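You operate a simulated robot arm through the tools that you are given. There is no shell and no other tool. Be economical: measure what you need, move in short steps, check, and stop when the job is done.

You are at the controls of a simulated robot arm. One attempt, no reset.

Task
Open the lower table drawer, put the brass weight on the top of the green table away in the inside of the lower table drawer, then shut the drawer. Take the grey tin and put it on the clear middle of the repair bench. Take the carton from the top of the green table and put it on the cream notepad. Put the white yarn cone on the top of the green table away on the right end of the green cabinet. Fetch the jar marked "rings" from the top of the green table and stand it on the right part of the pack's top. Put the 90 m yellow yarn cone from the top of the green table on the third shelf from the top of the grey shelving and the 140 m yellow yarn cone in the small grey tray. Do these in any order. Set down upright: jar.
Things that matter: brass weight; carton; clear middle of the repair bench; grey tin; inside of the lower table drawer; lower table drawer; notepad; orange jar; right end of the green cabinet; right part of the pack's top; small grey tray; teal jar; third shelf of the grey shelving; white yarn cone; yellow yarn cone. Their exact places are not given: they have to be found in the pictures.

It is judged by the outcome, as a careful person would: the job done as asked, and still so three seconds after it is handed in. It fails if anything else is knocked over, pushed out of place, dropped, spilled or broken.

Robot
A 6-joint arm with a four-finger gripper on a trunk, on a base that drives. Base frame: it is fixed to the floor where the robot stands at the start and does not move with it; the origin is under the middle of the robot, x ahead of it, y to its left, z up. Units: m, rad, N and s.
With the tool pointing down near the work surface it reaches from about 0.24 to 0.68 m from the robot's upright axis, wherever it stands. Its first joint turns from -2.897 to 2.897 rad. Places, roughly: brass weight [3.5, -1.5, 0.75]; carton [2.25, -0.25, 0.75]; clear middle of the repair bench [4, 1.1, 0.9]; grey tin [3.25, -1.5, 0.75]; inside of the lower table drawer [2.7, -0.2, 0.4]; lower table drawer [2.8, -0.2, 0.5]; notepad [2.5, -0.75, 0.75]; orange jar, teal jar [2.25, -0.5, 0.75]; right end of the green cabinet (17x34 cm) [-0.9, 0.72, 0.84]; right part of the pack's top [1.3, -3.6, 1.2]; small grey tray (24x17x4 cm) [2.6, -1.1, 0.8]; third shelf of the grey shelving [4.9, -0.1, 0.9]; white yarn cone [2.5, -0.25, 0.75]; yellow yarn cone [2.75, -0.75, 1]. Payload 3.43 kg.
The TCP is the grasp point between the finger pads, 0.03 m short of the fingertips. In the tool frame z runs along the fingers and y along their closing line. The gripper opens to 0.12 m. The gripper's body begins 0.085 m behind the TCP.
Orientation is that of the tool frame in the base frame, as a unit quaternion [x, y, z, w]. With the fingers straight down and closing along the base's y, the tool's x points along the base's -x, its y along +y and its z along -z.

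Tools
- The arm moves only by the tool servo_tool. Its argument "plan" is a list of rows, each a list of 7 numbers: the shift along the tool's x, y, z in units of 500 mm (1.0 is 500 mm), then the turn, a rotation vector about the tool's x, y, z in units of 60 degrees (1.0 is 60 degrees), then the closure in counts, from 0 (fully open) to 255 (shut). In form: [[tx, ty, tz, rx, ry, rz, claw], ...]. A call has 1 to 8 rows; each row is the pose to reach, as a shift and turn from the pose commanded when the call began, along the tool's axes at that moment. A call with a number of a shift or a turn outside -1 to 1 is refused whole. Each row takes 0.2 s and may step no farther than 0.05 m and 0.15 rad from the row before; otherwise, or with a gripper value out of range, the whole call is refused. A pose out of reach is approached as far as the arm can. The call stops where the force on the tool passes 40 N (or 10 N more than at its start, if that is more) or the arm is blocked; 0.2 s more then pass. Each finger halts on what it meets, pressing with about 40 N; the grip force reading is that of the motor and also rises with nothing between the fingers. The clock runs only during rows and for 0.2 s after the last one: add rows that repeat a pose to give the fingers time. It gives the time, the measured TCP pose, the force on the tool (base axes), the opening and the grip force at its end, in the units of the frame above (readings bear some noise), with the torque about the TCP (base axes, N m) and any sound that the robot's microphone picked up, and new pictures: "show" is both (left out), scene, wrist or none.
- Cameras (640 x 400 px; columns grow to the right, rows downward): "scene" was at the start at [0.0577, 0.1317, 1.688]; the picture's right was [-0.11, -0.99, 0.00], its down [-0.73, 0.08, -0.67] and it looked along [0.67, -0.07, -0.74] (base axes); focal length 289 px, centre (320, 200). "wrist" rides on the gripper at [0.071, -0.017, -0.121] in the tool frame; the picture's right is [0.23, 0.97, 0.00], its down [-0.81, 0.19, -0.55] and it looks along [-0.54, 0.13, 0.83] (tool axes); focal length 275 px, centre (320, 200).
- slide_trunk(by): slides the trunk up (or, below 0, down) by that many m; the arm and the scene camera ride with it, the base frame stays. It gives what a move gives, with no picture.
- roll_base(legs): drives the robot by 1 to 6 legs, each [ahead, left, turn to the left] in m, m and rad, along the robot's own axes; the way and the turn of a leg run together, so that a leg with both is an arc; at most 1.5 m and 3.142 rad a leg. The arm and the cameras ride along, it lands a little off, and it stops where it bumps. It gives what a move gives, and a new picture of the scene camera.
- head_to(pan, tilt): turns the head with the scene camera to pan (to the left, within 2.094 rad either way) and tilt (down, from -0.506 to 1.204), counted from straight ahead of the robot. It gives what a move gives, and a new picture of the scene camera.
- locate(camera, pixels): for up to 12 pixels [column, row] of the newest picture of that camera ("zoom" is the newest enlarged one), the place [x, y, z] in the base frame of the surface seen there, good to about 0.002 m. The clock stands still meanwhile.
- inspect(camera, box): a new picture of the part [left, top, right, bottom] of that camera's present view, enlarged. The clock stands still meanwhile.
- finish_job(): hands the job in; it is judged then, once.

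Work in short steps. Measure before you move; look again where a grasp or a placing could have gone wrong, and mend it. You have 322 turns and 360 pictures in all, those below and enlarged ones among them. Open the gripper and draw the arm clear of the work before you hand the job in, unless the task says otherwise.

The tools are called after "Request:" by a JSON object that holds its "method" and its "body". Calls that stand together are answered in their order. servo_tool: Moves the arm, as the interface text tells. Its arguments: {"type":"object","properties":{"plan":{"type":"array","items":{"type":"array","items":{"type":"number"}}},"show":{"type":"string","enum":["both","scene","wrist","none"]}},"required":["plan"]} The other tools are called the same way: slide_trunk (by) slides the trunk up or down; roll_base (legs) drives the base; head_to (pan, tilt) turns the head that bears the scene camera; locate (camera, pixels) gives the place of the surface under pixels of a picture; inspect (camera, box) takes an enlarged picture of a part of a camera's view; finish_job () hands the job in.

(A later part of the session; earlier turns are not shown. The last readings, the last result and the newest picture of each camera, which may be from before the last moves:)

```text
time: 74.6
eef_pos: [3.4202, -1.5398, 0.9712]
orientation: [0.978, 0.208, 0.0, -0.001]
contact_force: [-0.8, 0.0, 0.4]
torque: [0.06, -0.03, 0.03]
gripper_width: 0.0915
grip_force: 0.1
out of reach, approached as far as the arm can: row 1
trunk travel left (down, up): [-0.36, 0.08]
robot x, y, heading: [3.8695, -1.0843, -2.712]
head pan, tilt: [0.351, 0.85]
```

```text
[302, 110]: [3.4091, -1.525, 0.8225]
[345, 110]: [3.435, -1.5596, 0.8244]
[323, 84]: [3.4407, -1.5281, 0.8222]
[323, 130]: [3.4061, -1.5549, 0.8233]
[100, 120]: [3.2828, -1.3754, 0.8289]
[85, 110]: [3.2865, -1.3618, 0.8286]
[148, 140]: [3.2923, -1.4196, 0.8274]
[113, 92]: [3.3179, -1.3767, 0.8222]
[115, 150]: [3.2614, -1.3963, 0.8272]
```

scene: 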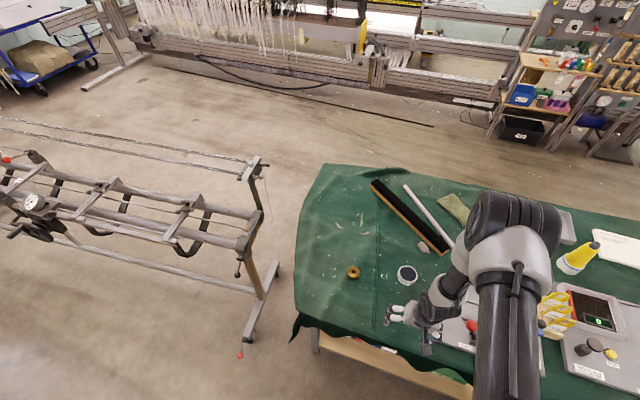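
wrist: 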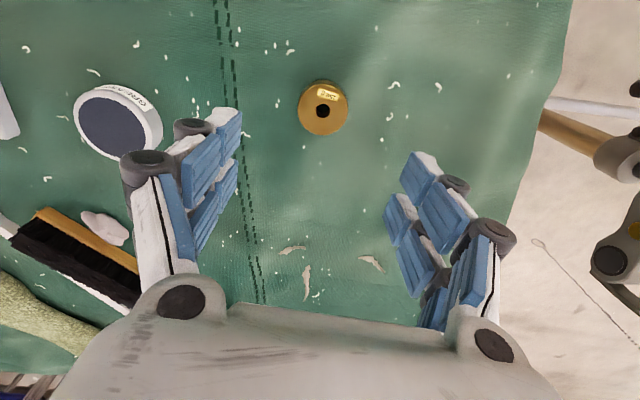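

I descend to TCP z≈0.834 (tips just above the cloth) and close.

Request:
{"method": "servo_tool", "body": {"plan": [[0.002, 0.005, 0.09, 0, 0, 0, 60], [0.002, 0.005, 0.18, 0, 0, 0, 60], [0.002, 0.005, 0.24, 0, 0, 0, 60], [0.002, 0.005, 0.273, 0, 0, 0, 60], [0.002, 0.005, 0.273, 0, 0, 0, 255], [0.002, 0.005, 0.273, 0, 0, 0, 255], [0.002, 0.005, 0.273, 0, 0, 0, 255], [0.002, 0.005, 0.273, 0, 0, 0, 255]], "show": "wrist"}}

```text
time: 76.4
eef_pos: [3.4374, -1.5226, 0.8461]
orientation: [0.978, 0.209, -0.001, 0.0]
contact_force: [0.4, -1.0, 2.1]
torque: [-0.04, 0.12, 0.04]
gripper_width: 0.0486
grip_force: 31.9
out of reach, approached as far as the arm can: row 2, 3, 4, 5, 6, 7, 8
trunk travel left (down, up): [-0.36, 0.08]
robot x, y, heading: [3.8663, -1.0876, -2.711]
head pan, tilt: [0.351, 0.85]
```

wrist: 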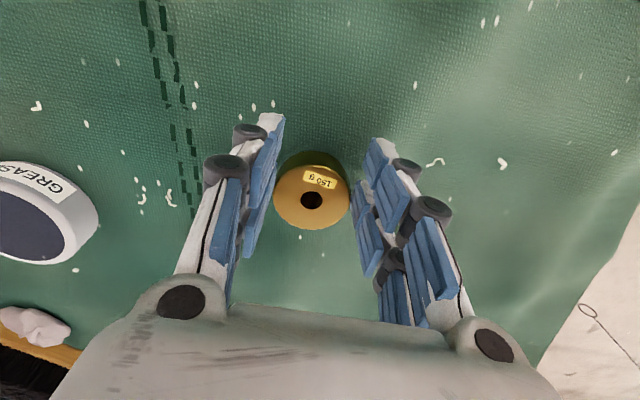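

The arm fell short (trunk too high). I open, rise, and lower the trunk to get the reach.

Request:
{"method": "servo_tool", "body": {"plan": [[0, 0, 0, 0, 0, 0, 60], [0, 0, 0, 0, 0, 0, 60], [0, 0, 0, 0, 0, 0, 60], [0, 0, 0, 0, 0, 0, 60], [0.0, 0.0, -0.1, 0, 0, 0, 60], [0, 0, -0.2, 0, 0, 0, 60], [0, 0, -0.3, 0, 0, 0, 60], [0, 0, -0.4, 0, 0, 0, 60]], "show": "none"}}

Request:
{"method": "slide_trunk", "body": {"by": -0.15}}

Request:
{"method": "roll_base", "body": {"legs": [[0.05, 0.08, 0]]}}

Request:
{"method": "servo_tool", "body": {"plan": [[0, 0, 0, 0, 0, 0, 60]], "show": "wrist"}}

```text
time: 78.2
eef_pos: [3.4398, -1.5207, 1.0476]
orientation: [0.978, 0.208, 0.001, -0.001]
contact_force: [0.7, 1.6, -0.4]
torque: [-0.04, 0.02, 0.01]
gripper_width: 0.092
grip_force: 0.0
trunk travel left (down, up): [-0.36, 0.08]
robot x, y, heading: [3.8647, -1.0867, -2.715]
head pan, tilt: [0.351, 0.85]
```

```text
time: 80.0
eef_pos: [3.4379, -1.5215, 0.8977]
orientation: [0.978, 0.208, -0.001, -0.001]
contact_force: [-1.0, -0.3, 0.2]
torque: [0.0, 0.0, 0.03]
gripper_width: 0.0919
grip_force: 0.1
trunk travel left (down, up): [-0.21, 0.23]
robot x, y, heading: [3.8661, -1.0859, -2.71]
head pan, tilt: [0.351, 0.85]
```

```text
time: 81.1
eef_pos: [3.4252, -1.6164, 0.8967]
orientation: [0.978, 0.207, -0.001, -0.001]
contact_force: [-0.5, -0.7, 0.3]
torque: [0.01, -0.01, 0.04]
gripper_width: 0.0921
grip_force: 0.0
trunk travel left (down, up): [-0.21, 0.23]
robot x, y, heading: [3.8536, -1.1842, -2.707]
head pan, tilt: [0.351, 0.85]
```

scene: 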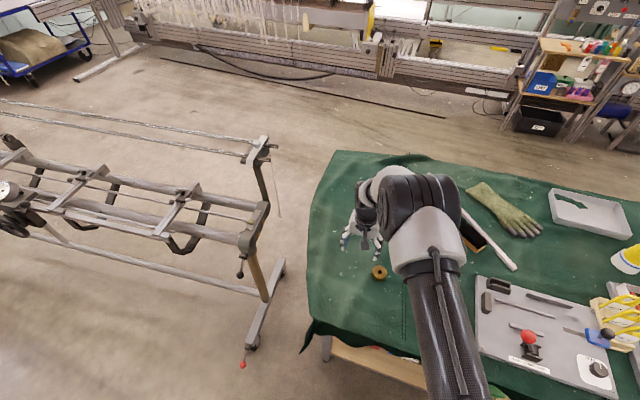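

```text
time: 81.5
eef_pos: [3.4257, -1.6161, 0.8972]
orientation: [0.978, 0.207, -0.001, 0.0]
contact_force: [0.5, 0.1, -0.5]
torque: [0.0, -0.02, 0.01]
gripper_width: 0.0917
grip_force: 0.1
trunk travel left (down, up): [-0.21, 0.23]
robot x, y, heading: [3.8522, -1.1825, -2.711]
head pan, tilt: [0.351, 0.85]
```

wrist: 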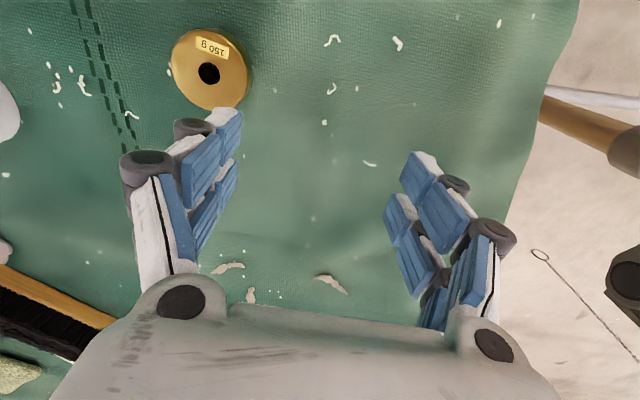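

Request:
{"method": "locate", "body": {"camera": "wrist", "pixels": [[176, 70], [247, 75], [212, 32], [208, 105], [215, 125], [300, 100]]}}

```text
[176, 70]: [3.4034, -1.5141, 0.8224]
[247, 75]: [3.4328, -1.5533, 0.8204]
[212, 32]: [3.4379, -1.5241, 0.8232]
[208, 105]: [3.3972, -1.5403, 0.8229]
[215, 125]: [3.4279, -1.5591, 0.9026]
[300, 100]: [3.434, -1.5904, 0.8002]
```

Weight centre (3.418,-1.533). I move over it, descend and grip.

Request:
{"method": "servo_tool", "body": {"plan": [[0.03, -0.08, 0, 0, 0, 0, 60], [0.053, -0.158, 0, 0, 0, 0, 60], [0.053, -0.158, 0.08, 0, 0, 0, 60], [0.053, -0.158, 0.128, 0, 0, 0, 60], [0.053, -0.158, 0.128, 0, 0, 0, 255], [0.053, -0.158, 0.128, 0, 0, 0, 255], [0.053, -0.158, 0.128, 0, 0, 0, 255], [0.053, -0.158, 0.128, 0, 0, 0, 255]], "show": "wrist"}}

```text
time: 83.3
eef_pos: [3.4184, -1.5344, 0.8354]
orientation: [0.978, 0.208, 0.0, 0.0]
contact_force: [-0.8, 1.2, 0.3]
torque: [0.05, 0.11, -0.04]
gripper_width: 0.0483
grip_force: 31.9
trunk travel left (down, up): [-0.21, 0.23]
robot x, y, heading: [3.8531, -1.1799, -2.711]
head pan, tilt: [0.351, 0.85]
```

wrist: 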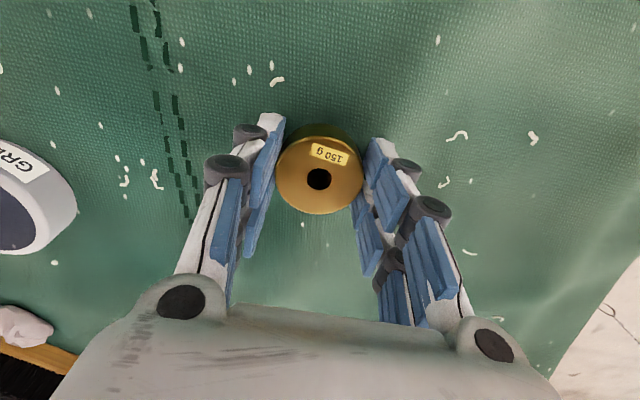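

Gripped at 48 mm. I lift it.

Request:
{"method": "servo_tool", "body": {"plan": [[0, 0, -0.08, 0, 0, 0, 255], [0, 0, -0.16, 0, 0, 0, 255], [0, 0, -0.26, 0, 0, 0, 255], [0.09, 0, -0.3, 0, 0, 0, 255], [0.18, 0, -0.3, 0, 0, 0, 255], [0.27, 0, -0.3, 0, 0, 0, 255]], "show": "wrist"}}

```text
time: 84.7
eef_pos: [3.5441, -1.4766, 0.9833]
orientation: [0.978, 0.208, -0.002, -0.001]
contact_force: [-0.2, 0.7, -1.5]
torque: [0.0, 0.02, 0.0]
gripper_width: 0.0481
grip_force: 39.9
trunk travel left (down, up): [-0.21, 0.23]
robot x, y, heading: [3.8577, -1.1816, -2.711]
head pan, tilt: [0.351, 0.85]
```

wrist: 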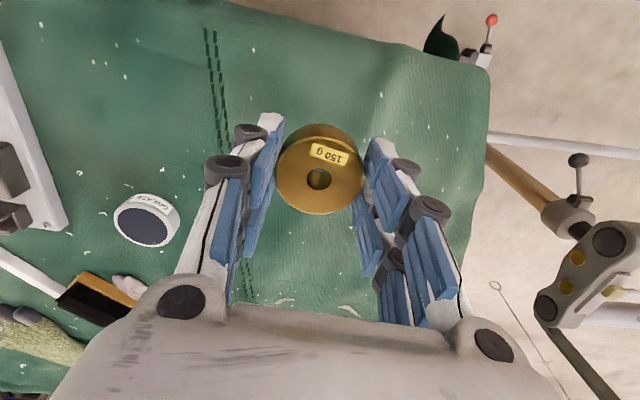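

I back off and drive along to the open drawer.

Request:
{"method": "roll_base", "body": {"legs": [[-0.335, 0, 0], [0, -1.35, 0]]}}

Request:
{"method": "head_to", "body": {"pan": 0.0, "tilt": 1.0}}

```text
time: 93.3
eef_pos: [3.2841, -0.1022, 0.983]
orientation: [0.979, 0.203, -0.001, -0.001]
contact_force: [0.4, 0.4, -0.9]
torque: [-0.02, 0.01, 0.02]
gripper_width: 0.048
grip_force: 39.9
trunk travel left (down, up): [-0.21, 0.23]
robot x, y, heading: [3.5987, 0.1955, -2.721]
head pan, tilt: [0.351, 0.85]
```

scene: 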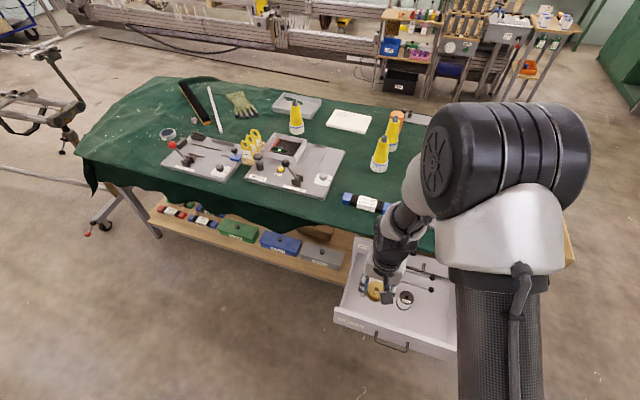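

```text
time: 94.1
eef_pos: [3.2833, -0.1021, 0.9833]
orientation: [0.979, 0.203, -0.001, -0.001]
contact_force: [0.2, -0.6, -2.8]
torque: [0.0, 0.01, 0.02]
gripper_width: 0.0481
grip_force: 40.4
trunk travel left (down, up): [-0.21, 0.23]
robot x, y, heading: [3.5976, 0.1939, -2.72]
head pan, tilt: [0.0, 1.0]
```

scene: 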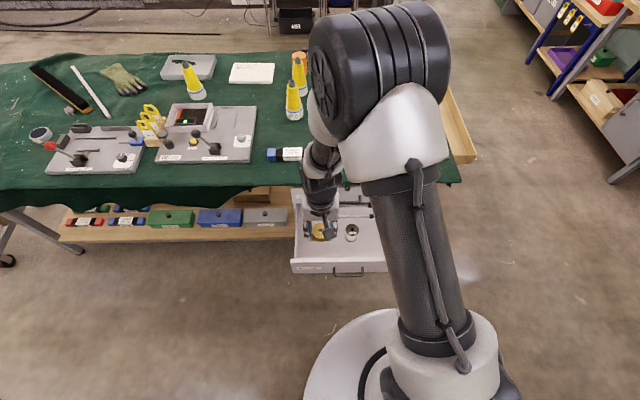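

I enlarge the drawer and measure.

Request:
{"method": "inspect", "body": {"camera": "scene", "box": [280, 190, 440, 290]}}

Request:
{"method": "locate", "body": {"camera": "zoom", "pixels": [[60, 270], [50, 295], [400, 290], [285, 165], [285, 190], [340, 200], [220, 240], [330, 240], [260, 60], [75, 200]]}}

Request:
{"method": "servo_tool", "body": {"plan": [[0, 0, 0, 0, 0, 0, 255]], "show": "wrist"}}

```text
4.00 times, centred on (360, 240) of scene
```

zoom: 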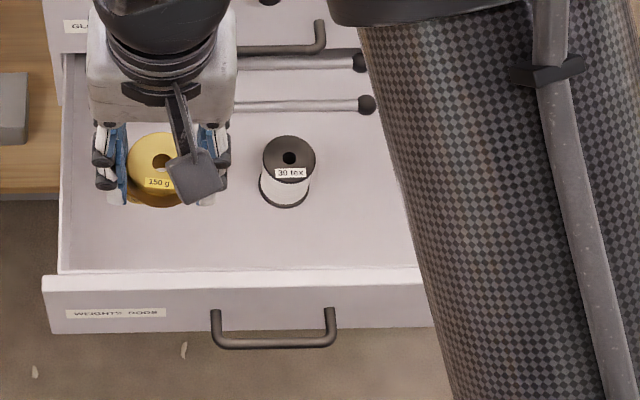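

```text
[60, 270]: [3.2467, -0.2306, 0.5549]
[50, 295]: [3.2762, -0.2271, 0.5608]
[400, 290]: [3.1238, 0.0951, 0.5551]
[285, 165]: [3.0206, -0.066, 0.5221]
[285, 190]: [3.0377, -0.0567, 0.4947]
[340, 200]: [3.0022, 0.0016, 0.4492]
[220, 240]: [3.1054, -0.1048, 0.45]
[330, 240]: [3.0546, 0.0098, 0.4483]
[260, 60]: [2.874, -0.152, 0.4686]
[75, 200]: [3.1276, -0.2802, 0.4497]
```

```text
time: 94.5
eef_pos: [3.2823, -0.1027, 0.983]
orientation: [0.979, 0.203, -0.001, -0.001]
contact_force: [-0.7, -0.2, -0.5]
torque: [0.01, 0.01, 0.0]
gripper_width: 0.0478
grip_force: 40.1
trunk travel left (down, up): [-0.21, 0.23]
robot x, y, heading: [3.5991, 0.1908, -2.718]
head pan, tilt: [0.0, 1.0]
```

wrist: 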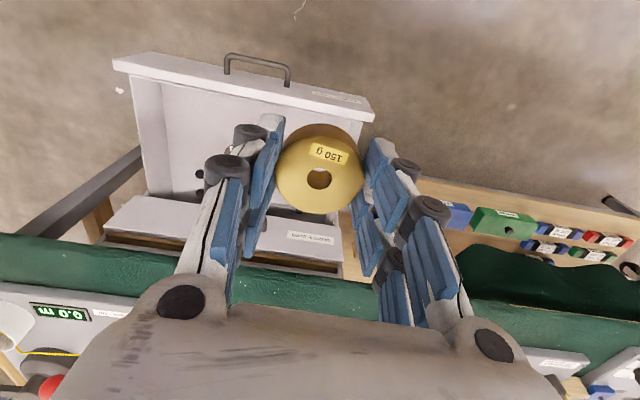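

A free spot lies right of the "30 tex" reel, near (3.008,0.060), floor 0.449. I move over it and lower the trunk.

Request:
{"method": "servo_tool", "body": {"plan": [[-0.05, -0.07, 0, 0, 0, 0, 255], [-0.1, -0.14, 0, 0, 0, 0, 255], [-0.16, -0.21, 0, 0, 0, 0, 255], [-0.21, -0.28, 0, 0, 0, 0, 255], [-0.26, -0.35, 0, 0, 0, 0, 255], [-0.31, -0.42, 0, 0, 0, 0, 255], [-0.35, -0.48, 0, 0, 0, 0, 255], [-0.374, -0.516, 0, 0, 0, 0, 255]], "show": "none"}}

Request:
{"method": "slide_trunk", "body": {"by": -0.2}}

Request:
{"method": "servo_tool", "body": {"plan": [[0, 0, 0.08, 0, 0, 0, 255], [0, 0, 0.16, 0, 0, 0, 255]]}}

```text
time: 96.3
eef_pos: [3.0076, 0.0619, 0.985]
orientation: [0.979, 0.204, 0.0, -0.001]
contact_force: [0.1, -0.5, -1.8]
torque: [0.02, -0.03, 0.02]
gripper_width: 0.0481
grip_force: 40.3
trunk travel left (down, up): [-0.21, 0.23]
robot x, y, heading: [3.6034, 0.1902, -2.722]
head pan, tilt: [0.0, 1.0]
```

```text
time: 98.5
eef_pos: [3.008, 0.0613, 0.7841]
orientation: [0.979, 0.203, -0.001, -0.001]
contact_force: [0.4, 0.5, -1.7]
torque: [0.0, -0.02, -0.02]
gripper_width: 0.048
grip_force: 40.5
trunk travel left (down, up): [-0.01, 0.43]
robot x, y, heading: [3.5966, 0.1929, -2.725]
head pan, tilt: [0.0, 1.0]
```

```text
time: 99.1
eef_pos: [3.0064, 0.0609, 0.702]
orientation: [0.979, 0.202, -0.001, 0.0]
contact_force: [-0.1, -0.5, -0.2]
torque: [-0.02, -0.03, -0.05]
gripper_width: 0.0482
grip_force: 40.4
trunk travel left (down, up): [-0.01, 0.43]
robot x, y, heading: [3.597, 0.1909, -2.724]
head pan, tilt: [0.0, 1.0]
```

scene: 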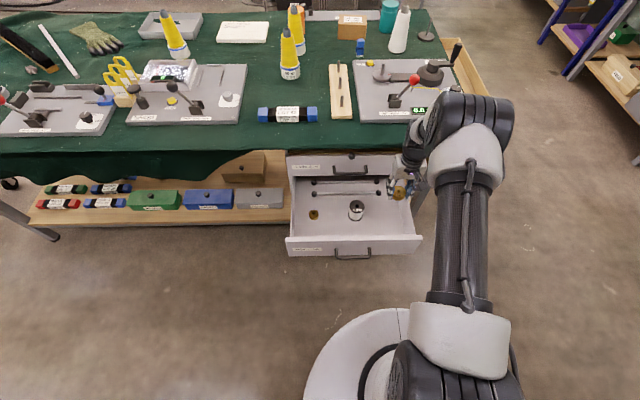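
wrist: 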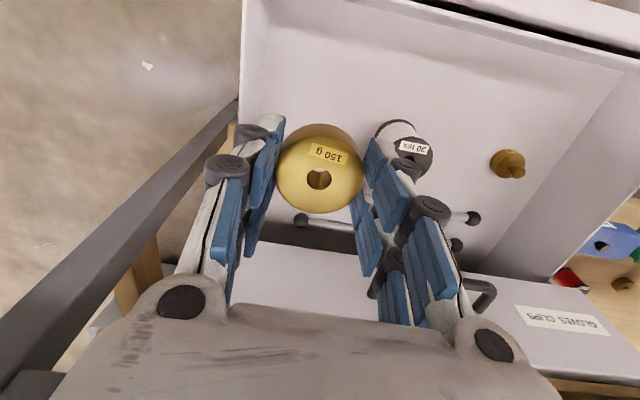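

The drawer is in clear view now. I check clearances.

Request:
{"method": "inspect", "body": {"camera": "scene", "box": [280, 150, 440, 250]}}

Request:
{"method": "locate", "body": {"camera": "zoom", "pixels": [[530, 250], [545, 320], [560, 340], [420, 300], [500, 320], [305, 215], [340, 245], [450, 200], [480, 140], [520, 210]]}}

```text
4.00 times, centred on (360, 200) of scene
```

zoom: 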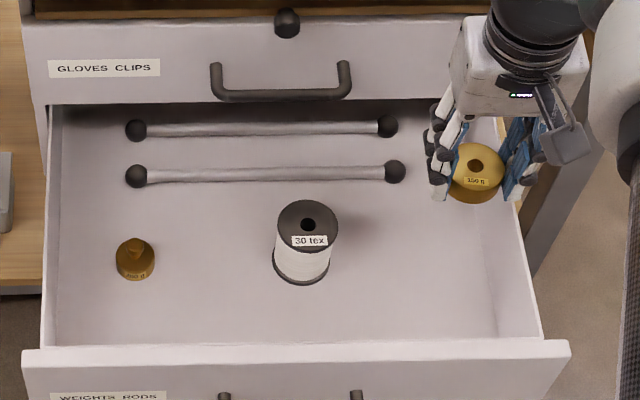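

```text
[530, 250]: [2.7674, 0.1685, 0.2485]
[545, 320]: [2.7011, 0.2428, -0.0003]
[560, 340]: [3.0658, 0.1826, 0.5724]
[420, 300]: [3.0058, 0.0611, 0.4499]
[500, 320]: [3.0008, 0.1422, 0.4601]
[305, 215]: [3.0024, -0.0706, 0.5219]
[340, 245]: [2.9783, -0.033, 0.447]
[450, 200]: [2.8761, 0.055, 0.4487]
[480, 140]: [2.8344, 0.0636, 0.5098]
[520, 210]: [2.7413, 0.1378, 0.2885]
```

The spot is 7.5 cm from the right wall and clear of the reel. I lower to TCP z≈0.487.

Request:
{"method": "servo_tool", "body": {"plan": [[0, 0, 0.09, 0, 0, 0, 255], [0, 0, 0.18, 0, 0, 0, 255], [0, 0, 0.27, 0, 0, 0, 255], [0, 0, 0.35, 0, 0, 0, 255], [0, 0, 0.4, 0, 0, 0, 255], [0, 0, 0.43, 0, 0, 0, 255]]}}

```text
time: 100.5
eef_pos: [3.0099, 0.0613, 0.4886]
orientation: [0.979, 0.203, -0.002, 0.0]
contact_force: [-0.9, -0.3, -1.0]
torque: [-0.01, -0.02, -0.04]
gripper_width: 0.0479
grip_force: 40.4
trunk travel left (down, up): [-0.01, 0.43]
robot x, y, heading: [3.6015, 0.1924, -2.721]
head pan, tilt: [0.0, 1.0]
```

scene: 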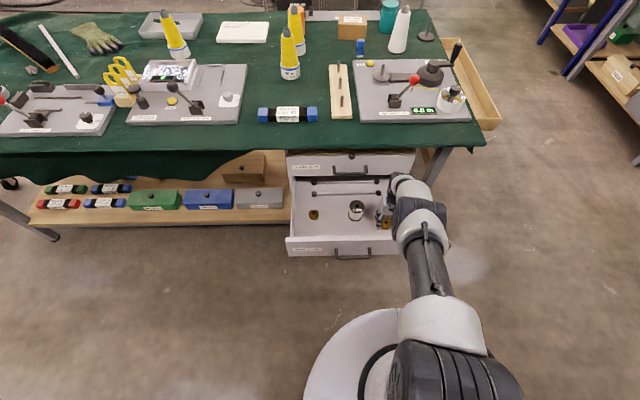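
wrist: 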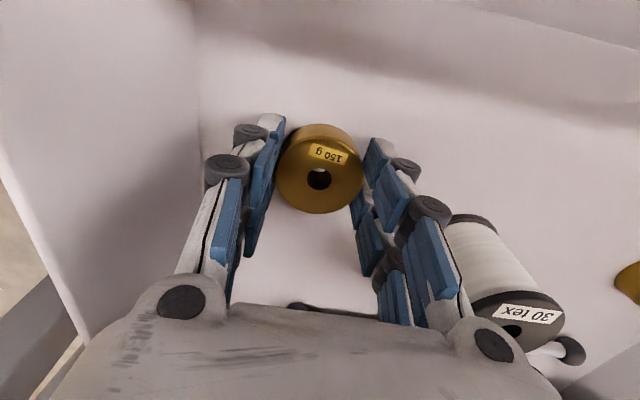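

Just above the floor. I lower 2 mm, open a little (about 66 mm) and rise.

Request:
{"method": "servo_tool", "body": {"plan": [[0, 0, 0.005, 0, 0, 0, 255], [0, 0, 0.005, 0, 0, 0, 112], [0, 0, 0.005, 0, 0, 0, 112], [0, 0, 0.005, 0, 0, 0, 112], [0, 0, -0.07, 0, 0, 0, 112], [0, 0, -0.16, 0, 0, 0, 112], [0, 0, -0.25, 0, 0, 0, 112], [0, 0, -0.34, 0, 0, 0, 112]], "show": "wrist"}}

```text
time: 102.3
eef_pos: [3.0106, 0.0605, 0.6583]
orientation: [0.979, 0.203, -0.001, -0.001]
contact_force: [-0.1, 0.3, 0.0]
torque: [0.02, 0.03, 0.01]
gripper_width: 0.0673
grip_force: 0.1
trunk travel left (down, up): [-0.01, 0.43]
robot x, y, heading: [3.5998, 0.1892, -2.717]
head pan, tilt: [0.0, 1.0]
```

wrist: 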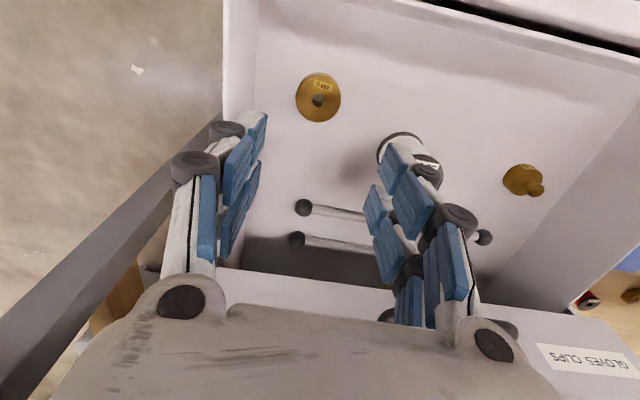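

The weight is in the drawer. I back the base off 0.33 m with the tool still above the drawer's front, then tilt the tool forward to push the drawer shut.

Request:
{"method": "servo_tool", "body": {"plan": [[0, 0, -0.05, 0, 0, 0, 255], [0, 0, -0.05, 0, 0, 0, 255], [0, 0, -0.05, 0, 0, 0, 255]], "show": "none"}}

Request:
{"method": "roll_base", "body": {"legs": [[-0.36, 0.12, 0]]}}

Request:
{"method": "servo_tool", "body": {"plan": [[0, 0, 0, 0, -0.14, 0, 255], [0, 0, 0, 0, -0.28, 0, 255], [0, 0, 0, 0, -0.42, 0, 255], [0, 0, 0, 0, -0.56, 0, 255], [0, 0, 0, 0, -0.7, 0, 255], [0, 0, 0, 0, -0.84, 0, 255], [0, 0, 0, 0, -0.98, 0, 255]]}}

```text
time: 103.1
eef_pos: [3.0085, 0.0598, 0.6842]
orientation: [0.979, 0.203, -0.001, -0.001]
contact_force: [0.7, -0.7, 0.5]
torque: [0.03, -0.01, 0.01]
gripper_width: 0.0076
grip_force: 2.3
trunk travel left (down, up): [-0.01, 0.43]
robot x, y, heading: [3.6041, 0.1917, -2.725]
head pan, tilt: [0.0, 1.0]
```

```text
time: 105.4
eef_pos: [3.3608, 0.0881, 0.6798]
orientation: [0.978, 0.209, 0.002, -0.001]
contact_force: [0.3, -0.5, 1.3]
torque: [0.02, 0.0, 0.0]
gripper_width: 0.0
grip_force: 33.3
trunk travel left (down, up): [-0.01, 0.43]
robot x, y, heading: [3.9569, 0.227, -2.707]
head pan, tilt: [0.0, 1.0]
stopped in leg 1: the robot was blocked; the commanded pose is now the measured one
```

scene: 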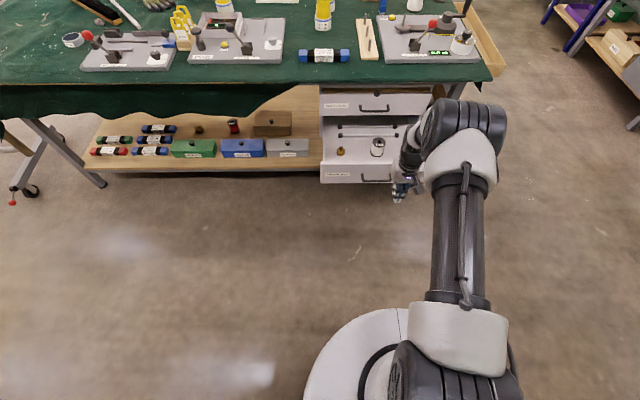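

```text
time: 107.0
eef_pos: [3.3137, 0.0892, 0.6844]
orientation: [0.86, 0.172, -0.463, 0.132]
contact_force: [-0.3, 0.9, 0.0]
torque: [0.03, 0.03, 0.02]
gripper_width: 0.0
grip_force: 33.2
out of reach, approached as far as the arm can: row 3, 4, 5, 6, 7
trunk travel left (down, up): [-0.01, 0.43]
robot x, y, heading: [3.9588, 0.2285, -2.708]
head pan, tilt: [0.0, 1.0]
```

scene: 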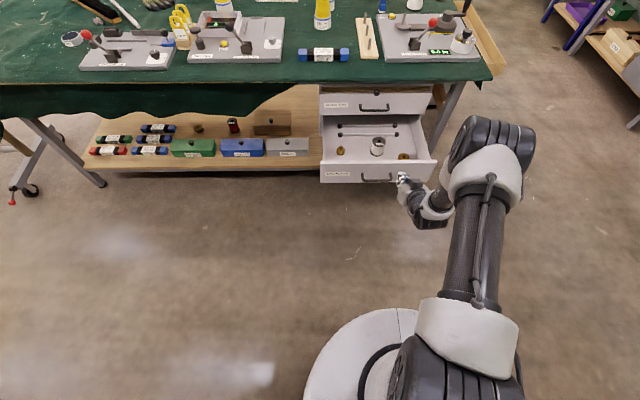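
wrist: 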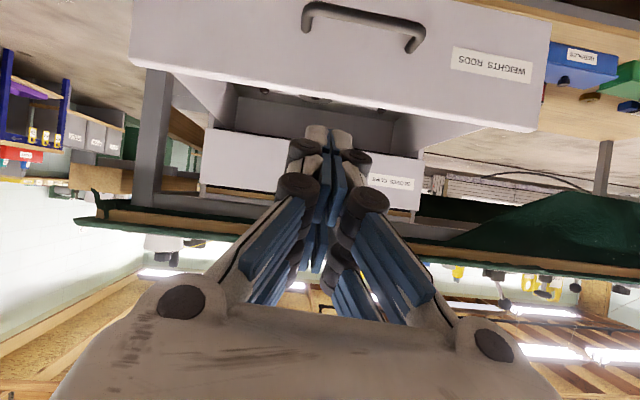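

The base met something behind it and stopped; I ease ahead 8 cm, then lower the closed fingers in front of the drawer face above its handle.

Request:
{"method": "roll_base", "body": {"legs": [[0.08, 0, 0]]}}

Request:
{"method": "servo_tool", "body": {"plan": [[0.05, 0.016, 0.03, 0, 0, 0, 255], [0.1, 0.032, 0.06, 0, 0, 0, 255], [0.15, 0.048, 0.095, 0, 0, 0, 255], [0.199, 0.064, 0.127, 0, 0, 0, 255]]}}

Request:
{"method": "head_to", "body": {"pan": 2.09, "tilt": 0.9}}

```text
time: 108.1
eef_pos: [3.2462, 0.0572, 0.6911]
orientation: [0.857, 0.173, -0.466, 0.134]
contact_force: [0.4, 0.3, -1.6]
torque: [0.01, 0.03, -0.01]
gripper_width: 0.0
grip_force: 33.4
trunk travel left (down, up): [-0.01, 0.43]
robot x, y, heading: [3.886, 0.1939, -2.704]
head pan, tilt: [0.0, 1.0]
```

scene: 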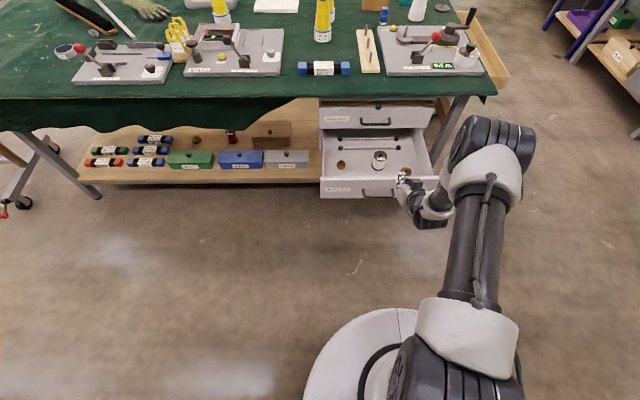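

```text
time: 109.1
eef_pos: [3.2599, 0.0218, 0.5729]
orientation: [0.857, 0.171, -0.466, 0.139]
contact_force: [-0.3, 0.6, 0.5]
torque: [0.02, -0.03, 0.01]
gripper_width: 0.0
grip_force: 33.6
out of reach, approached as far as the arm can: row 2, 3, 4
trunk travel left (down, up): [-0.01, 0.43]
robot x, y, heading: [3.8858, 0.194, -2.711]
head pan, tilt: [0.0, 1.0]
```

scene: 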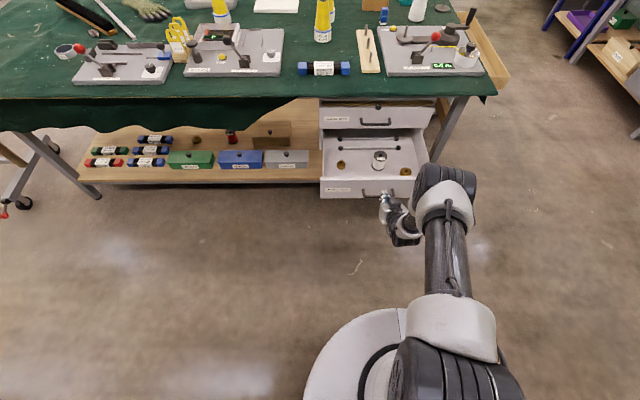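
wrist: 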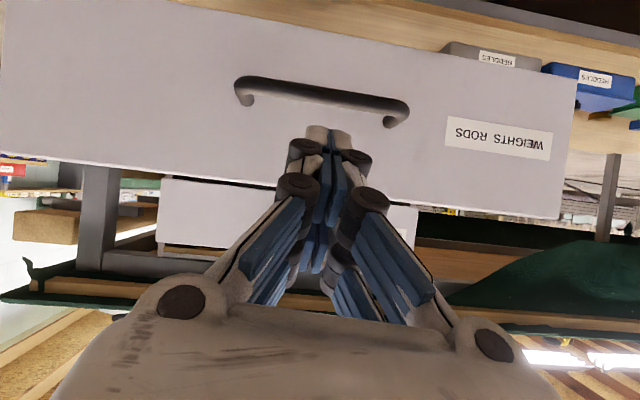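

```text
time: 111.0
eef_pos: [3.2603, 0.0224, 0.5734]
orientation: [0.858, 0.171, -0.465, 0.138]
contact_force: [0.5, -0.2, 0.2]
torque: [-0.01, 0.03, 0.02]
gripper_width: 0.0
grip_force: 33.3
trunk travel left (down, up): [-0.01, 0.43]
robot x, y, heading: [3.8833, 0.195, -2.712]
head pan, tilt: [2.089, 0.901]
```

scene: 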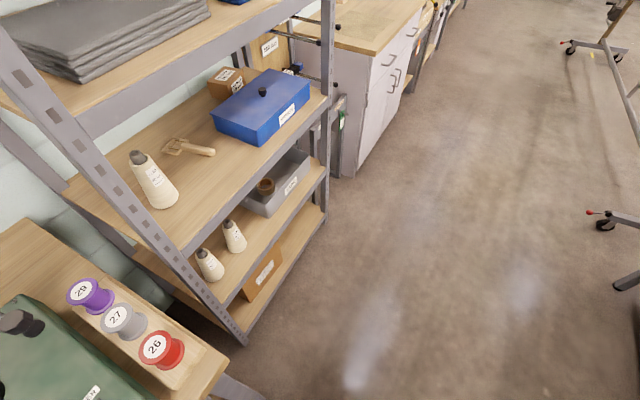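

The fingertips are lined up with the face above the handle, about 6 cm off. I drive ahead 0.3 m to push it.

Request:
{"method": "roll_base", "body": {"legs": [[0.3, 0, 0]]}}

Request:
{"method": "head_to", "body": {"pan": 0, "tilt": 0.9}}

```text
time: 113.1
eef_pos: [2.9863, -0.1043, 0.5719]
orientation: [0.858, 0.171, -0.464, 0.138]
contact_force: [0.0, -0.2, -0.1]
torque: [-0.01, 0.0, -0.01]
gripper_width: 0.0
grip_force: 33.3
trunk travel left (down, up): [-0.01, 0.43]
robot x, y, heading: [3.6108, 0.0725, -2.708]
head pan, tilt: [2.089, 0.901]
```

scene: 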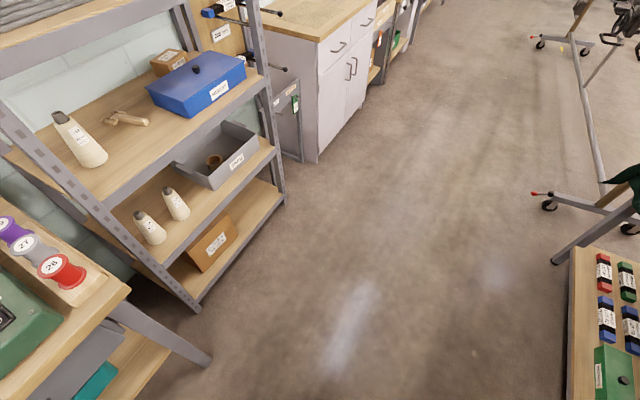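

```text
time: 115.1
eef_pos: [2.9855, -0.1039, 0.5716]
orientation: [0.858, 0.171, -0.464, 0.138]
contact_force: [-0.1, 0.5, -0.1]
torque: [-0.01, -0.01, 0.0]
gripper_width: 0.0001
grip_force: 33.7
trunk travel left (down, up): [-0.01, 0.43]
robot x, y, heading: [3.6144, 0.0685, -2.714]
head pan, tilt: [0.0, 0.901]
```

scene: 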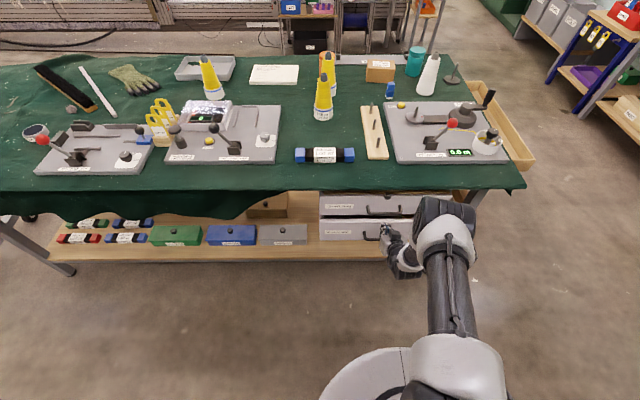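

About 4 cm remain; I drive on gently.

Request:
{"method": "roll_base", "body": {"legs": [[0.046, 0, 0]]}}

Request:
{"method": "inspect", "body": {"camera": "scene", "box": [300, 180, 480, 292]}}

```text
time: 116.1
eef_pos: [2.9567, -0.118, 0.5712]
orientation: [0.859, 0.17, -0.462, 0.138]
contact_force: [13.1, 4.0, 12.3]
torque: [-0.11, 0.48, -0.02]
gripper_width: 0.0002
grip_force: 33.3
trunk travel left (down, up): [-0.01, 0.43]
robot x, y, heading: [3.5722, 0.0512, -2.708]
head pan, tilt: [0.0, 0.901]
stopped in leg 1: the force on the tool passed its limit at 182 N (the readings are from after the stop); the commanded pose is now the measured one
```

scene: 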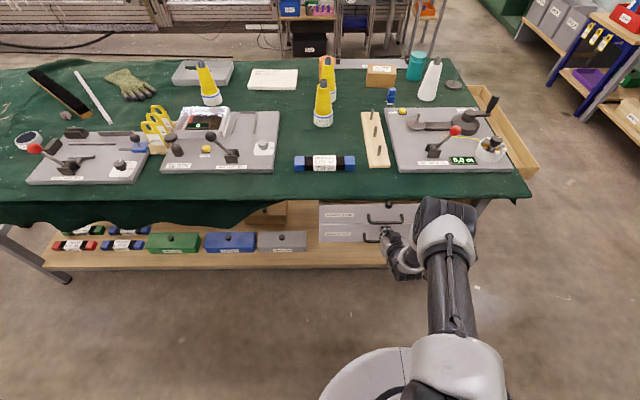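

```text
3.56 times, centred on (390, 236) of scene
```

zoom: 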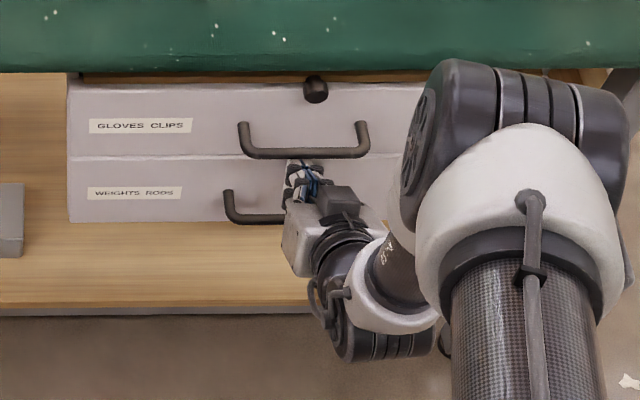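

The two fronts look flush. I check, then withdraw along the fingers.

Request:
{"method": "locate", "body": {"camera": "zoom", "pixels": [[200, 140], [200, 175], [90, 140], [90, 175], [80, 215]]}}

Request:
{"method": "servo_tool", "body": {"plan": [[0, 0, -0.08, 0, 0, 0, 255], [0, 0, -0.17, 0, 0, 0, 255], [0, 0, -0.25, 0, 0, 0, 255]], "show": "none"}}

Request:
{"method": "roll_base", "body": {"legs": [[-0.15, 0, 0]]}}

```text
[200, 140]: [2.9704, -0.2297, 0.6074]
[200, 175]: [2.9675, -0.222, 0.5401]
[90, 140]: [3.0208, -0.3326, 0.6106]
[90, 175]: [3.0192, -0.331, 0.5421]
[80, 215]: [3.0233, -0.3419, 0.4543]
```

```text
time: 116.9
eef_pos: [2.9992, -0.0797, 0.6353]
orientation: [0.865, 0.158, -0.447, 0.164]
contact_force: [0.2, 0.1, -0.4]
torque: [0.0, 0.0, 0.03]
gripper_width: 0.0002
grip_force: 32.8
out of reach, approached as far as the arm can: row 1, 2, 3
trunk travel left (down, up): [-0.01, 0.43]
robot x, y, heading: [3.5759, 0.0544, -2.71]
head pan, tilt: [0.0, 0.901]
```

```text
time: 118.2
eef_pos: [3.1347, -0.0163, 0.6358]
orientation: [0.865, 0.157, -0.448, 0.162]
contact_force: [1.2, 0.9, -1.0]
torque: [0.01, 0.02, 0.01]
gripper_width: 0.0
grip_force: 33.0
trunk travel left (down, up): [-0.01, 0.43]
robot x, y, heading: [3.71, 0.1139, -2.714]
head pan, tilt: [0.0, 0.901]
```

scene: 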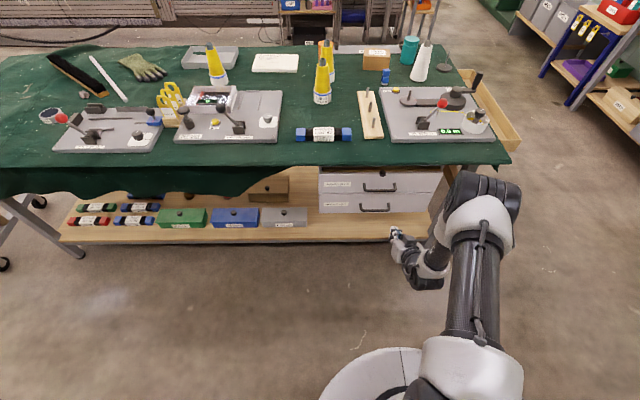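

Shut and flush. I raise the trunk and turn the tool down again, then go for the tin.

Request:
{"method": "slide_trunk", "body": {"by": 0.25}}

Request:
{"method": "servo_tool", "body": {"plan": [[0, 0, -0.02, 0, 0.14, 0, 60], [0, 0, -0.04, 0, 0.28, 0, 60], [0, 0, -0.06, 0, 0.42, 0, 60], [0, 0, -0.08, 0, 0.56, 0, 60], [0, 0, -0.1, 0, 0.7, 0, 60], [0, 0, -0.12, 0, 0.84, 0, 60], [0, 0, -0.12, 0, 0.95, 0, 60]], "show": "none"}}

```text
time: 120.8
eef_pos: [3.1351, -0.0159, 0.8858]
orientation: [0.865, 0.156, -0.448, 0.163]
contact_force: [-0.2, 0.4, 0.2]
torque: [-0.02, 0.01, -0.01]
gripper_width: 0.0
grip_force: 33.3
trunk travel left (down, up): [-0.26, 0.18]
robot x, y, heading: [3.7093, 0.1133, -2.71]
head pan, tilt: [0.0, 0.901]
```

```text
time: 122.4
eef_pos: [3.1764, 0.0073, 0.9187]
orientation: [0.974, 0.215, 0.019, 0.07]
contact_force: [-0.4, 0.2, -0.1]
torque: [-0.02, -0.03, -0.04]
gripper_width: 0.0918
grip_force: 0.0
trunk travel left (down, up): [-0.26, 0.18]
robot x, y, heading: [3.7113, 0.1158, -2.71]
head pan, tilt: [0.0, 0.901]
```

I level and retract the tool, then drive beside the tin.

Request:
{"method": "servo_tool", "body": {"plan": [[0.08, 0, -0.04, 0.1, -0.007, 0, 0], [0.16, 0, -0.1, 0.137, -0.007, 0, 0], [0.24, 0, -0.16, 0.137, -0.007, 0, 0], [0.3, 0, -0.2, 0.137, -0.007, 0, 0]], "show": "none"}}

Request:
{"method": "roll_base", "body": {"legs": [[0, 1.09, 0], [0.44, 0, 0]]}}

Request:
{"method": "servo_tool", "body": {"plan": [[0, 0, 0, 0, 0, 0, 0]], "show": "wrist"}}

```text
time: 123.4
eef_pos: [3.3072, 0.0865, 1.0209]
orientation: [0.977, 0.215, -0.001, -0.001]
contact_force: [-0.2, -0.1, 0.3]
torque: [-0.02, 0.01, 0.0]
gripper_width: 0.1203
grip_force: 0.0
trunk travel left (down, up): [-0.26, 0.18]
robot x, y, heading: [3.7107, 0.1167, -2.713]
head pan, tilt: [0.0, 0.901]
```

```text
time: 131.4
eef_pos: [3.3784, -1.1177, 1.0195]
orientation: [0.975, 0.222, 0.0, 0.0]
contact_force: [-0.2, -0.5, -0.7]
torque: [0.03, -0.01, -0.02]
gripper_width: 0.1201
grip_force: 0.0
trunk travel left (down, up): [-0.26, 0.18]
robot x, y, heading: [3.7818, -1.0851, -2.697]
head pan, tilt: [0.0, 0.901]
```

scene: 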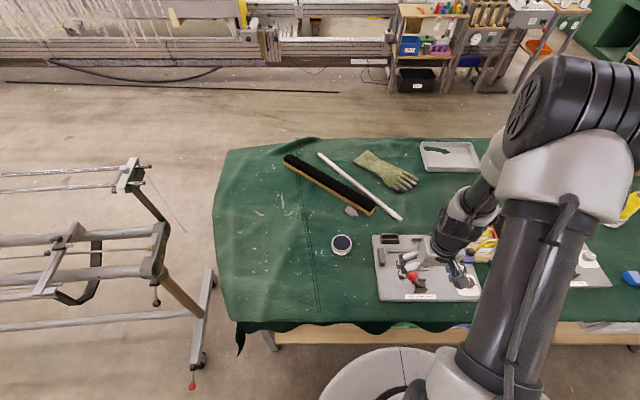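

```text
time: 131.8
eef_pos: [3.3789, -1.1168, 1.0206]
orientation: [0.975, 0.221, 0.0, -0.001]
contact_force: [-0.8, -0.2, 0.6]
torque: [-0.01, -0.02, 0.05]
gripper_width: 0.1203
grip_force: 0.1
trunk travel left (down, up): [-0.26, 0.18]
robot x, y, heading: [3.7837, -1.0835, -2.696]
head pan, tilt: [0.0, 0.901]
```

wrist: 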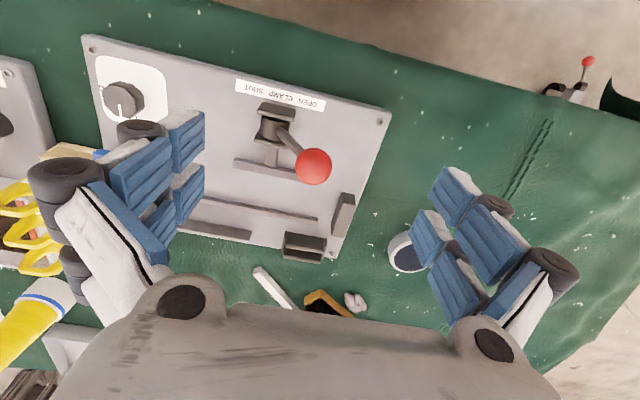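

The tin is at about (3.280,-1.391). I move above it, well over the lever.

Request:
{"method": "servo_tool", "body": {"plan": [[-0.06, 0.06, 0, 0, 0, 0, 30], [-0.12, 0.12, 0, 0, 0, 0, 30], [-0.18, 0.18, 0, 0, 0, 0, 30], [-0.24, 0.24, 0, 0, 0, 0, 30], [-0.3, 0.3, 0, 0, 0, 0, 30], [-0.36, 0.36, 0, 0, 0, 0, 30], [-0.414, 0.408, 0, 0, 0, 0, 30]], "show": "wrist"}}

```text
time: 133.4
eef_pos: [3.2808, -1.3929, 1.018]
orientation: [0.975, 0.221, 0.0, -0.001]
contact_force: [-0.1, -0.1, 0.3]
torque: [0.0, -0.04, -0.04]
gripper_width: 0.1058
grip_force: 0.0
trunk travel left (down, up): [-0.26, 0.18]
robot x, y, heading: [3.7833, -1.0814, -2.699]
head pan, tilt: [0.0, 0.901]
```

wrist: 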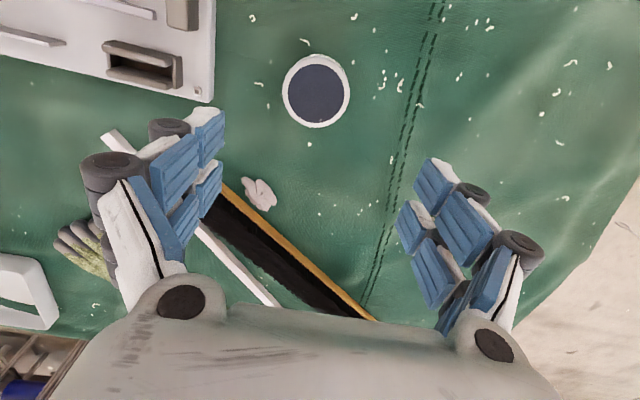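

Request:
{"method": "locate", "body": {"camera": "wrist", "pixels": [[285, 90], [347, 90], [316, 60], [316, 124], [210, 100], [258, 190], [215, 30], [205, 105]]}}

```text
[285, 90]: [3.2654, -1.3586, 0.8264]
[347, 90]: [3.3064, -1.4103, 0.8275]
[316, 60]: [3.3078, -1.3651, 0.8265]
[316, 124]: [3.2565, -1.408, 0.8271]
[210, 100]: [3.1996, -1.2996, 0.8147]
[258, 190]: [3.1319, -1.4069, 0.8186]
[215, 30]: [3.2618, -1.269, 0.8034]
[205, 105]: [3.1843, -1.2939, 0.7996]
```

Tin centre (3.284,-1.386), 66 mm wide. I descend and grip.

Request:
{"method": "servo_tool", "body": {"plan": [[0.011, -0.01, 0.09, 0, 0, 0, 30], [0.011, -0.01, 0.18, 0, 0, 0, 30], [0.011, -0.01, 0.27, 0, 0, 0, 30], [0.011, -0.01, 0.33, 0, 0, 0, 30], [0.011, -0.01, 0.364, 0, 0, 0, 30], [0.011, -0.01, 0.364, 0, 0, 0, 255], [0.011, -0.01, 0.364, 0, 0, 0, 255], [0.011, -0.01, 0.364, 0, 0, 0, 255]], "show": "wrist"}}

```text
time: 135.2
eef_pos: [3.2824, -1.3841, 0.8392]
orientation: [0.975, 0.221, 0.0, -0.001]
contact_force: [-0.2, -1.8, 1.9]
torque: [-0.1, -0.08, -0.01]
gripper_width: 0.0721
grip_force: 26.5
trunk travel left (down, up): [-0.26, 0.18]
robot x, y, heading: [3.785, -1.0816, -2.7]
head pan, tilt: [0.0, 0.901]
```

wrist: 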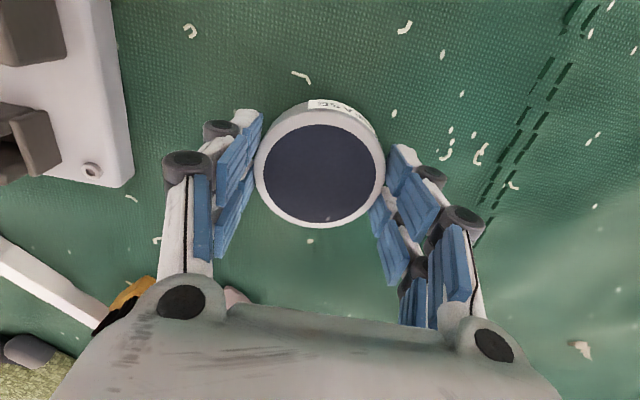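

Gripped (72 mm). I lift and draw it in.

Request:
{"method": "servo_tool", "body": {"plan": [[0, 0, -0.02, 0, 0, 0, 255], [0, 0, -0.1, 0, 0, 0, 255], [0, 0, -0.2, 0, 0, 0, 255], [0, 0, -0.3, 0, 0, 0, 255], [0, 0, -0.38, 0, 0, 0, 255], [0.08, 0, -0.4, 0, 0, 0, 255], [0.16, 0, -0.4, 0, 0, 0, 255]], "show": "wrist"}}

Request:
{"method": "head_to", "body": {"pan": -2.0, "tilt": 0.6}}

```text
time: 136.8
eef_pos: [3.3581, -1.3498, 1.037]
orientation: [0.975, 0.222, 0.0, 0.0]
contact_force: [0.0, 0.6, -2.6]
torque: [0.02, 0.02, -0.02]
gripper_width: 0.0718
grip_force: 40.2
trunk travel left (down, up): [-0.26, 0.18]
robot x, y, heading: [3.782, -1.0819, -2.702]
head pan, tilt: [0.0, 0.901]
```

wrist: 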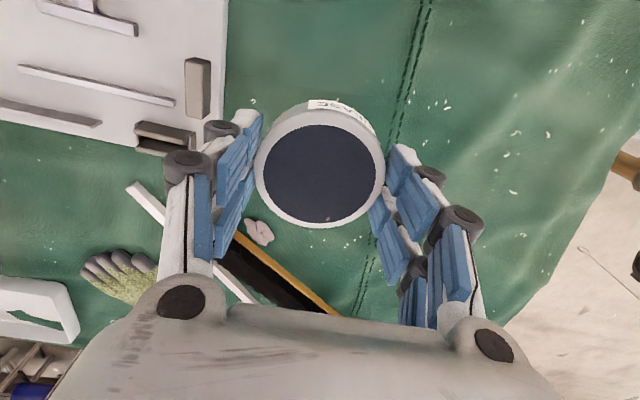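

```text
time: 138.7
eef_pos: [3.3569, -1.3497, 1.0368]
orientation: [0.975, 0.222, 0.0, -0.001]
contact_force: [0.7, -0.4, -2.0]
torque: [-0.01, 0.01, -0.04]
gripper_width: 0.0714
grip_force: 39.6
trunk travel left (down, up): [-0.26, 0.18]
robot x, y, heading: [3.7829, -1.0809, -2.698]
head pan, tilt: [-2.0, 0.6]
```

scene: 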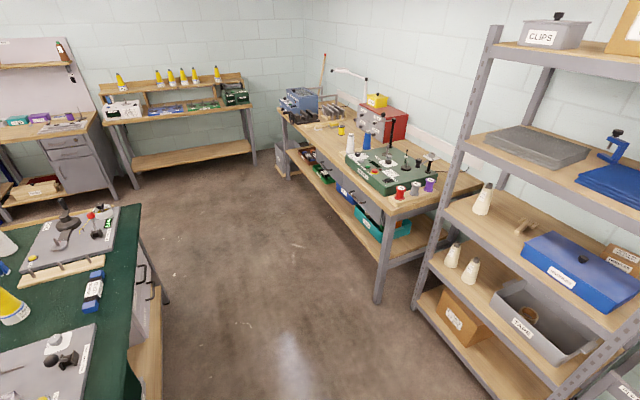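

The repair bench and the third shelf are in view. I measure both.

Request:
{"method": "inspect", "body": {"camera": "scene", "box": [270, 70, 490, 208]}}

Request:
{"method": "locate", "body": {"camera": "zoom", "pixels": [[30, 120], [350, 395], [600, 330], [280, 200], [235, 180], [160, 150], [225, 215], [250, 250], [200, 200], [370, 340], [260, 300], [150, 200]]}}

```text
2.90 times, centred on (380, 139) of scene
```

zoom: 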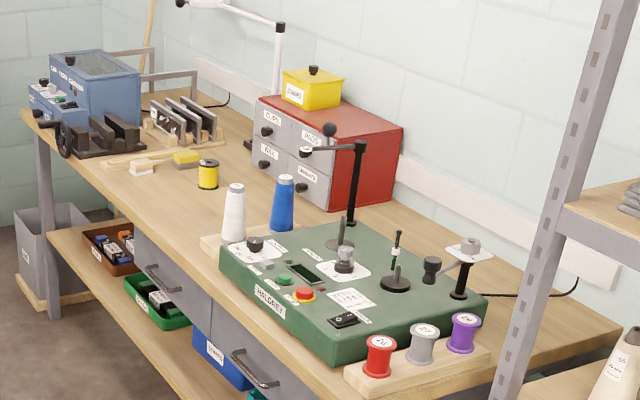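

```text
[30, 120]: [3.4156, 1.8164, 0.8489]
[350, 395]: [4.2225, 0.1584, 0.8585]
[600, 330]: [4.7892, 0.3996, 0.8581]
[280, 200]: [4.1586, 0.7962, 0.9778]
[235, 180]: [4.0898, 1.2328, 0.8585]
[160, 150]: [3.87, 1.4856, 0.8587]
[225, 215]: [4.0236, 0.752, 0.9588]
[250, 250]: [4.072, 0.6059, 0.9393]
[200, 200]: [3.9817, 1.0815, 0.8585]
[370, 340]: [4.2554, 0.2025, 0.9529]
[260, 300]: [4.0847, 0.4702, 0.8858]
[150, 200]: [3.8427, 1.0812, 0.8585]
```

Target on the bench: about (4.0,1.1), top 0.8585. I draw the arm in, then drive up the aisle and turn in the open floor.

Request:
{"method": "servo_tool", "body": {"plan": [[0.08, 0, 0, 0, 0, 0, 255], [0.16, 0, 0, 0, 0, 0, 255], [0.24, 0, 0, 0, 0, 0, 255]], "show": "none"}}

Request:
{"method": "roll_base", "body": {"legs": [[-0.35, 0, 0], [0, -0.95, 0], [0, -0.95, 0], [0, 0, -3.12]]}}

Request:
{"method": "head_to", "body": {"pan": 0.3, "tilt": 0.7}}

```text
time: 139.5
eef_pos: [3.4639, -1.2983, 1.0374]
orientation: [0.975, 0.222, -0.001, 0.0]
contact_force: [0.6, -0.5, -2.3]
torque: [0.02, 0.0, 0.01]
gripper_width: 0.0717
grip_force: 39.6
trunk travel left (down, up): [-0.26, 0.18]
robot x, y, heading: [3.7863, -1.0809, -2.7]
head pan, tilt: [-2.0, 0.6]
```

```text
time: 158.2
eef_pos: [3.5734, 1.0193, 1.0368]
orientation: [-0.255, 0.967, -0.001, 0.0]
contact_force: [-0.4, 0.2, -2.3]
torque: [0.01, -0.02, 0.0]
gripper_width: 0.0718
grip_force: 39.3
trunk travel left (down, up): [-0.26, 0.18]
robot x, y, heading: [3.2678, 0.7856, 0.509]
head pan, tilt: [-2.0, 0.6]
```

scene: 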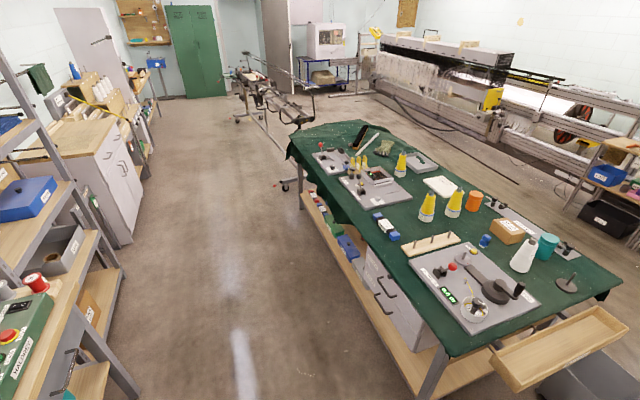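

```text
time: 160.3
eef_pos: [3.5718, 1.0179, 1.0366]
orientation: [-0.255, 0.967, -0.002, 0.0]
contact_force: [0.3, 0.4, -3.7]
torque: [0.02, 0.02, -0.03]
gripper_width: 0.0718
grip_force: 39.9
trunk travel left (down, up): [-0.26, 0.18]
robot x, y, heading: [3.2668, 0.78, 0.516]
head pan, tilt: [0.3, 0.7]
```

scene: 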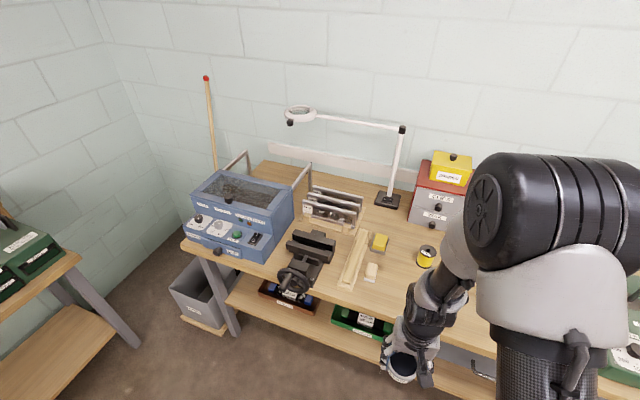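

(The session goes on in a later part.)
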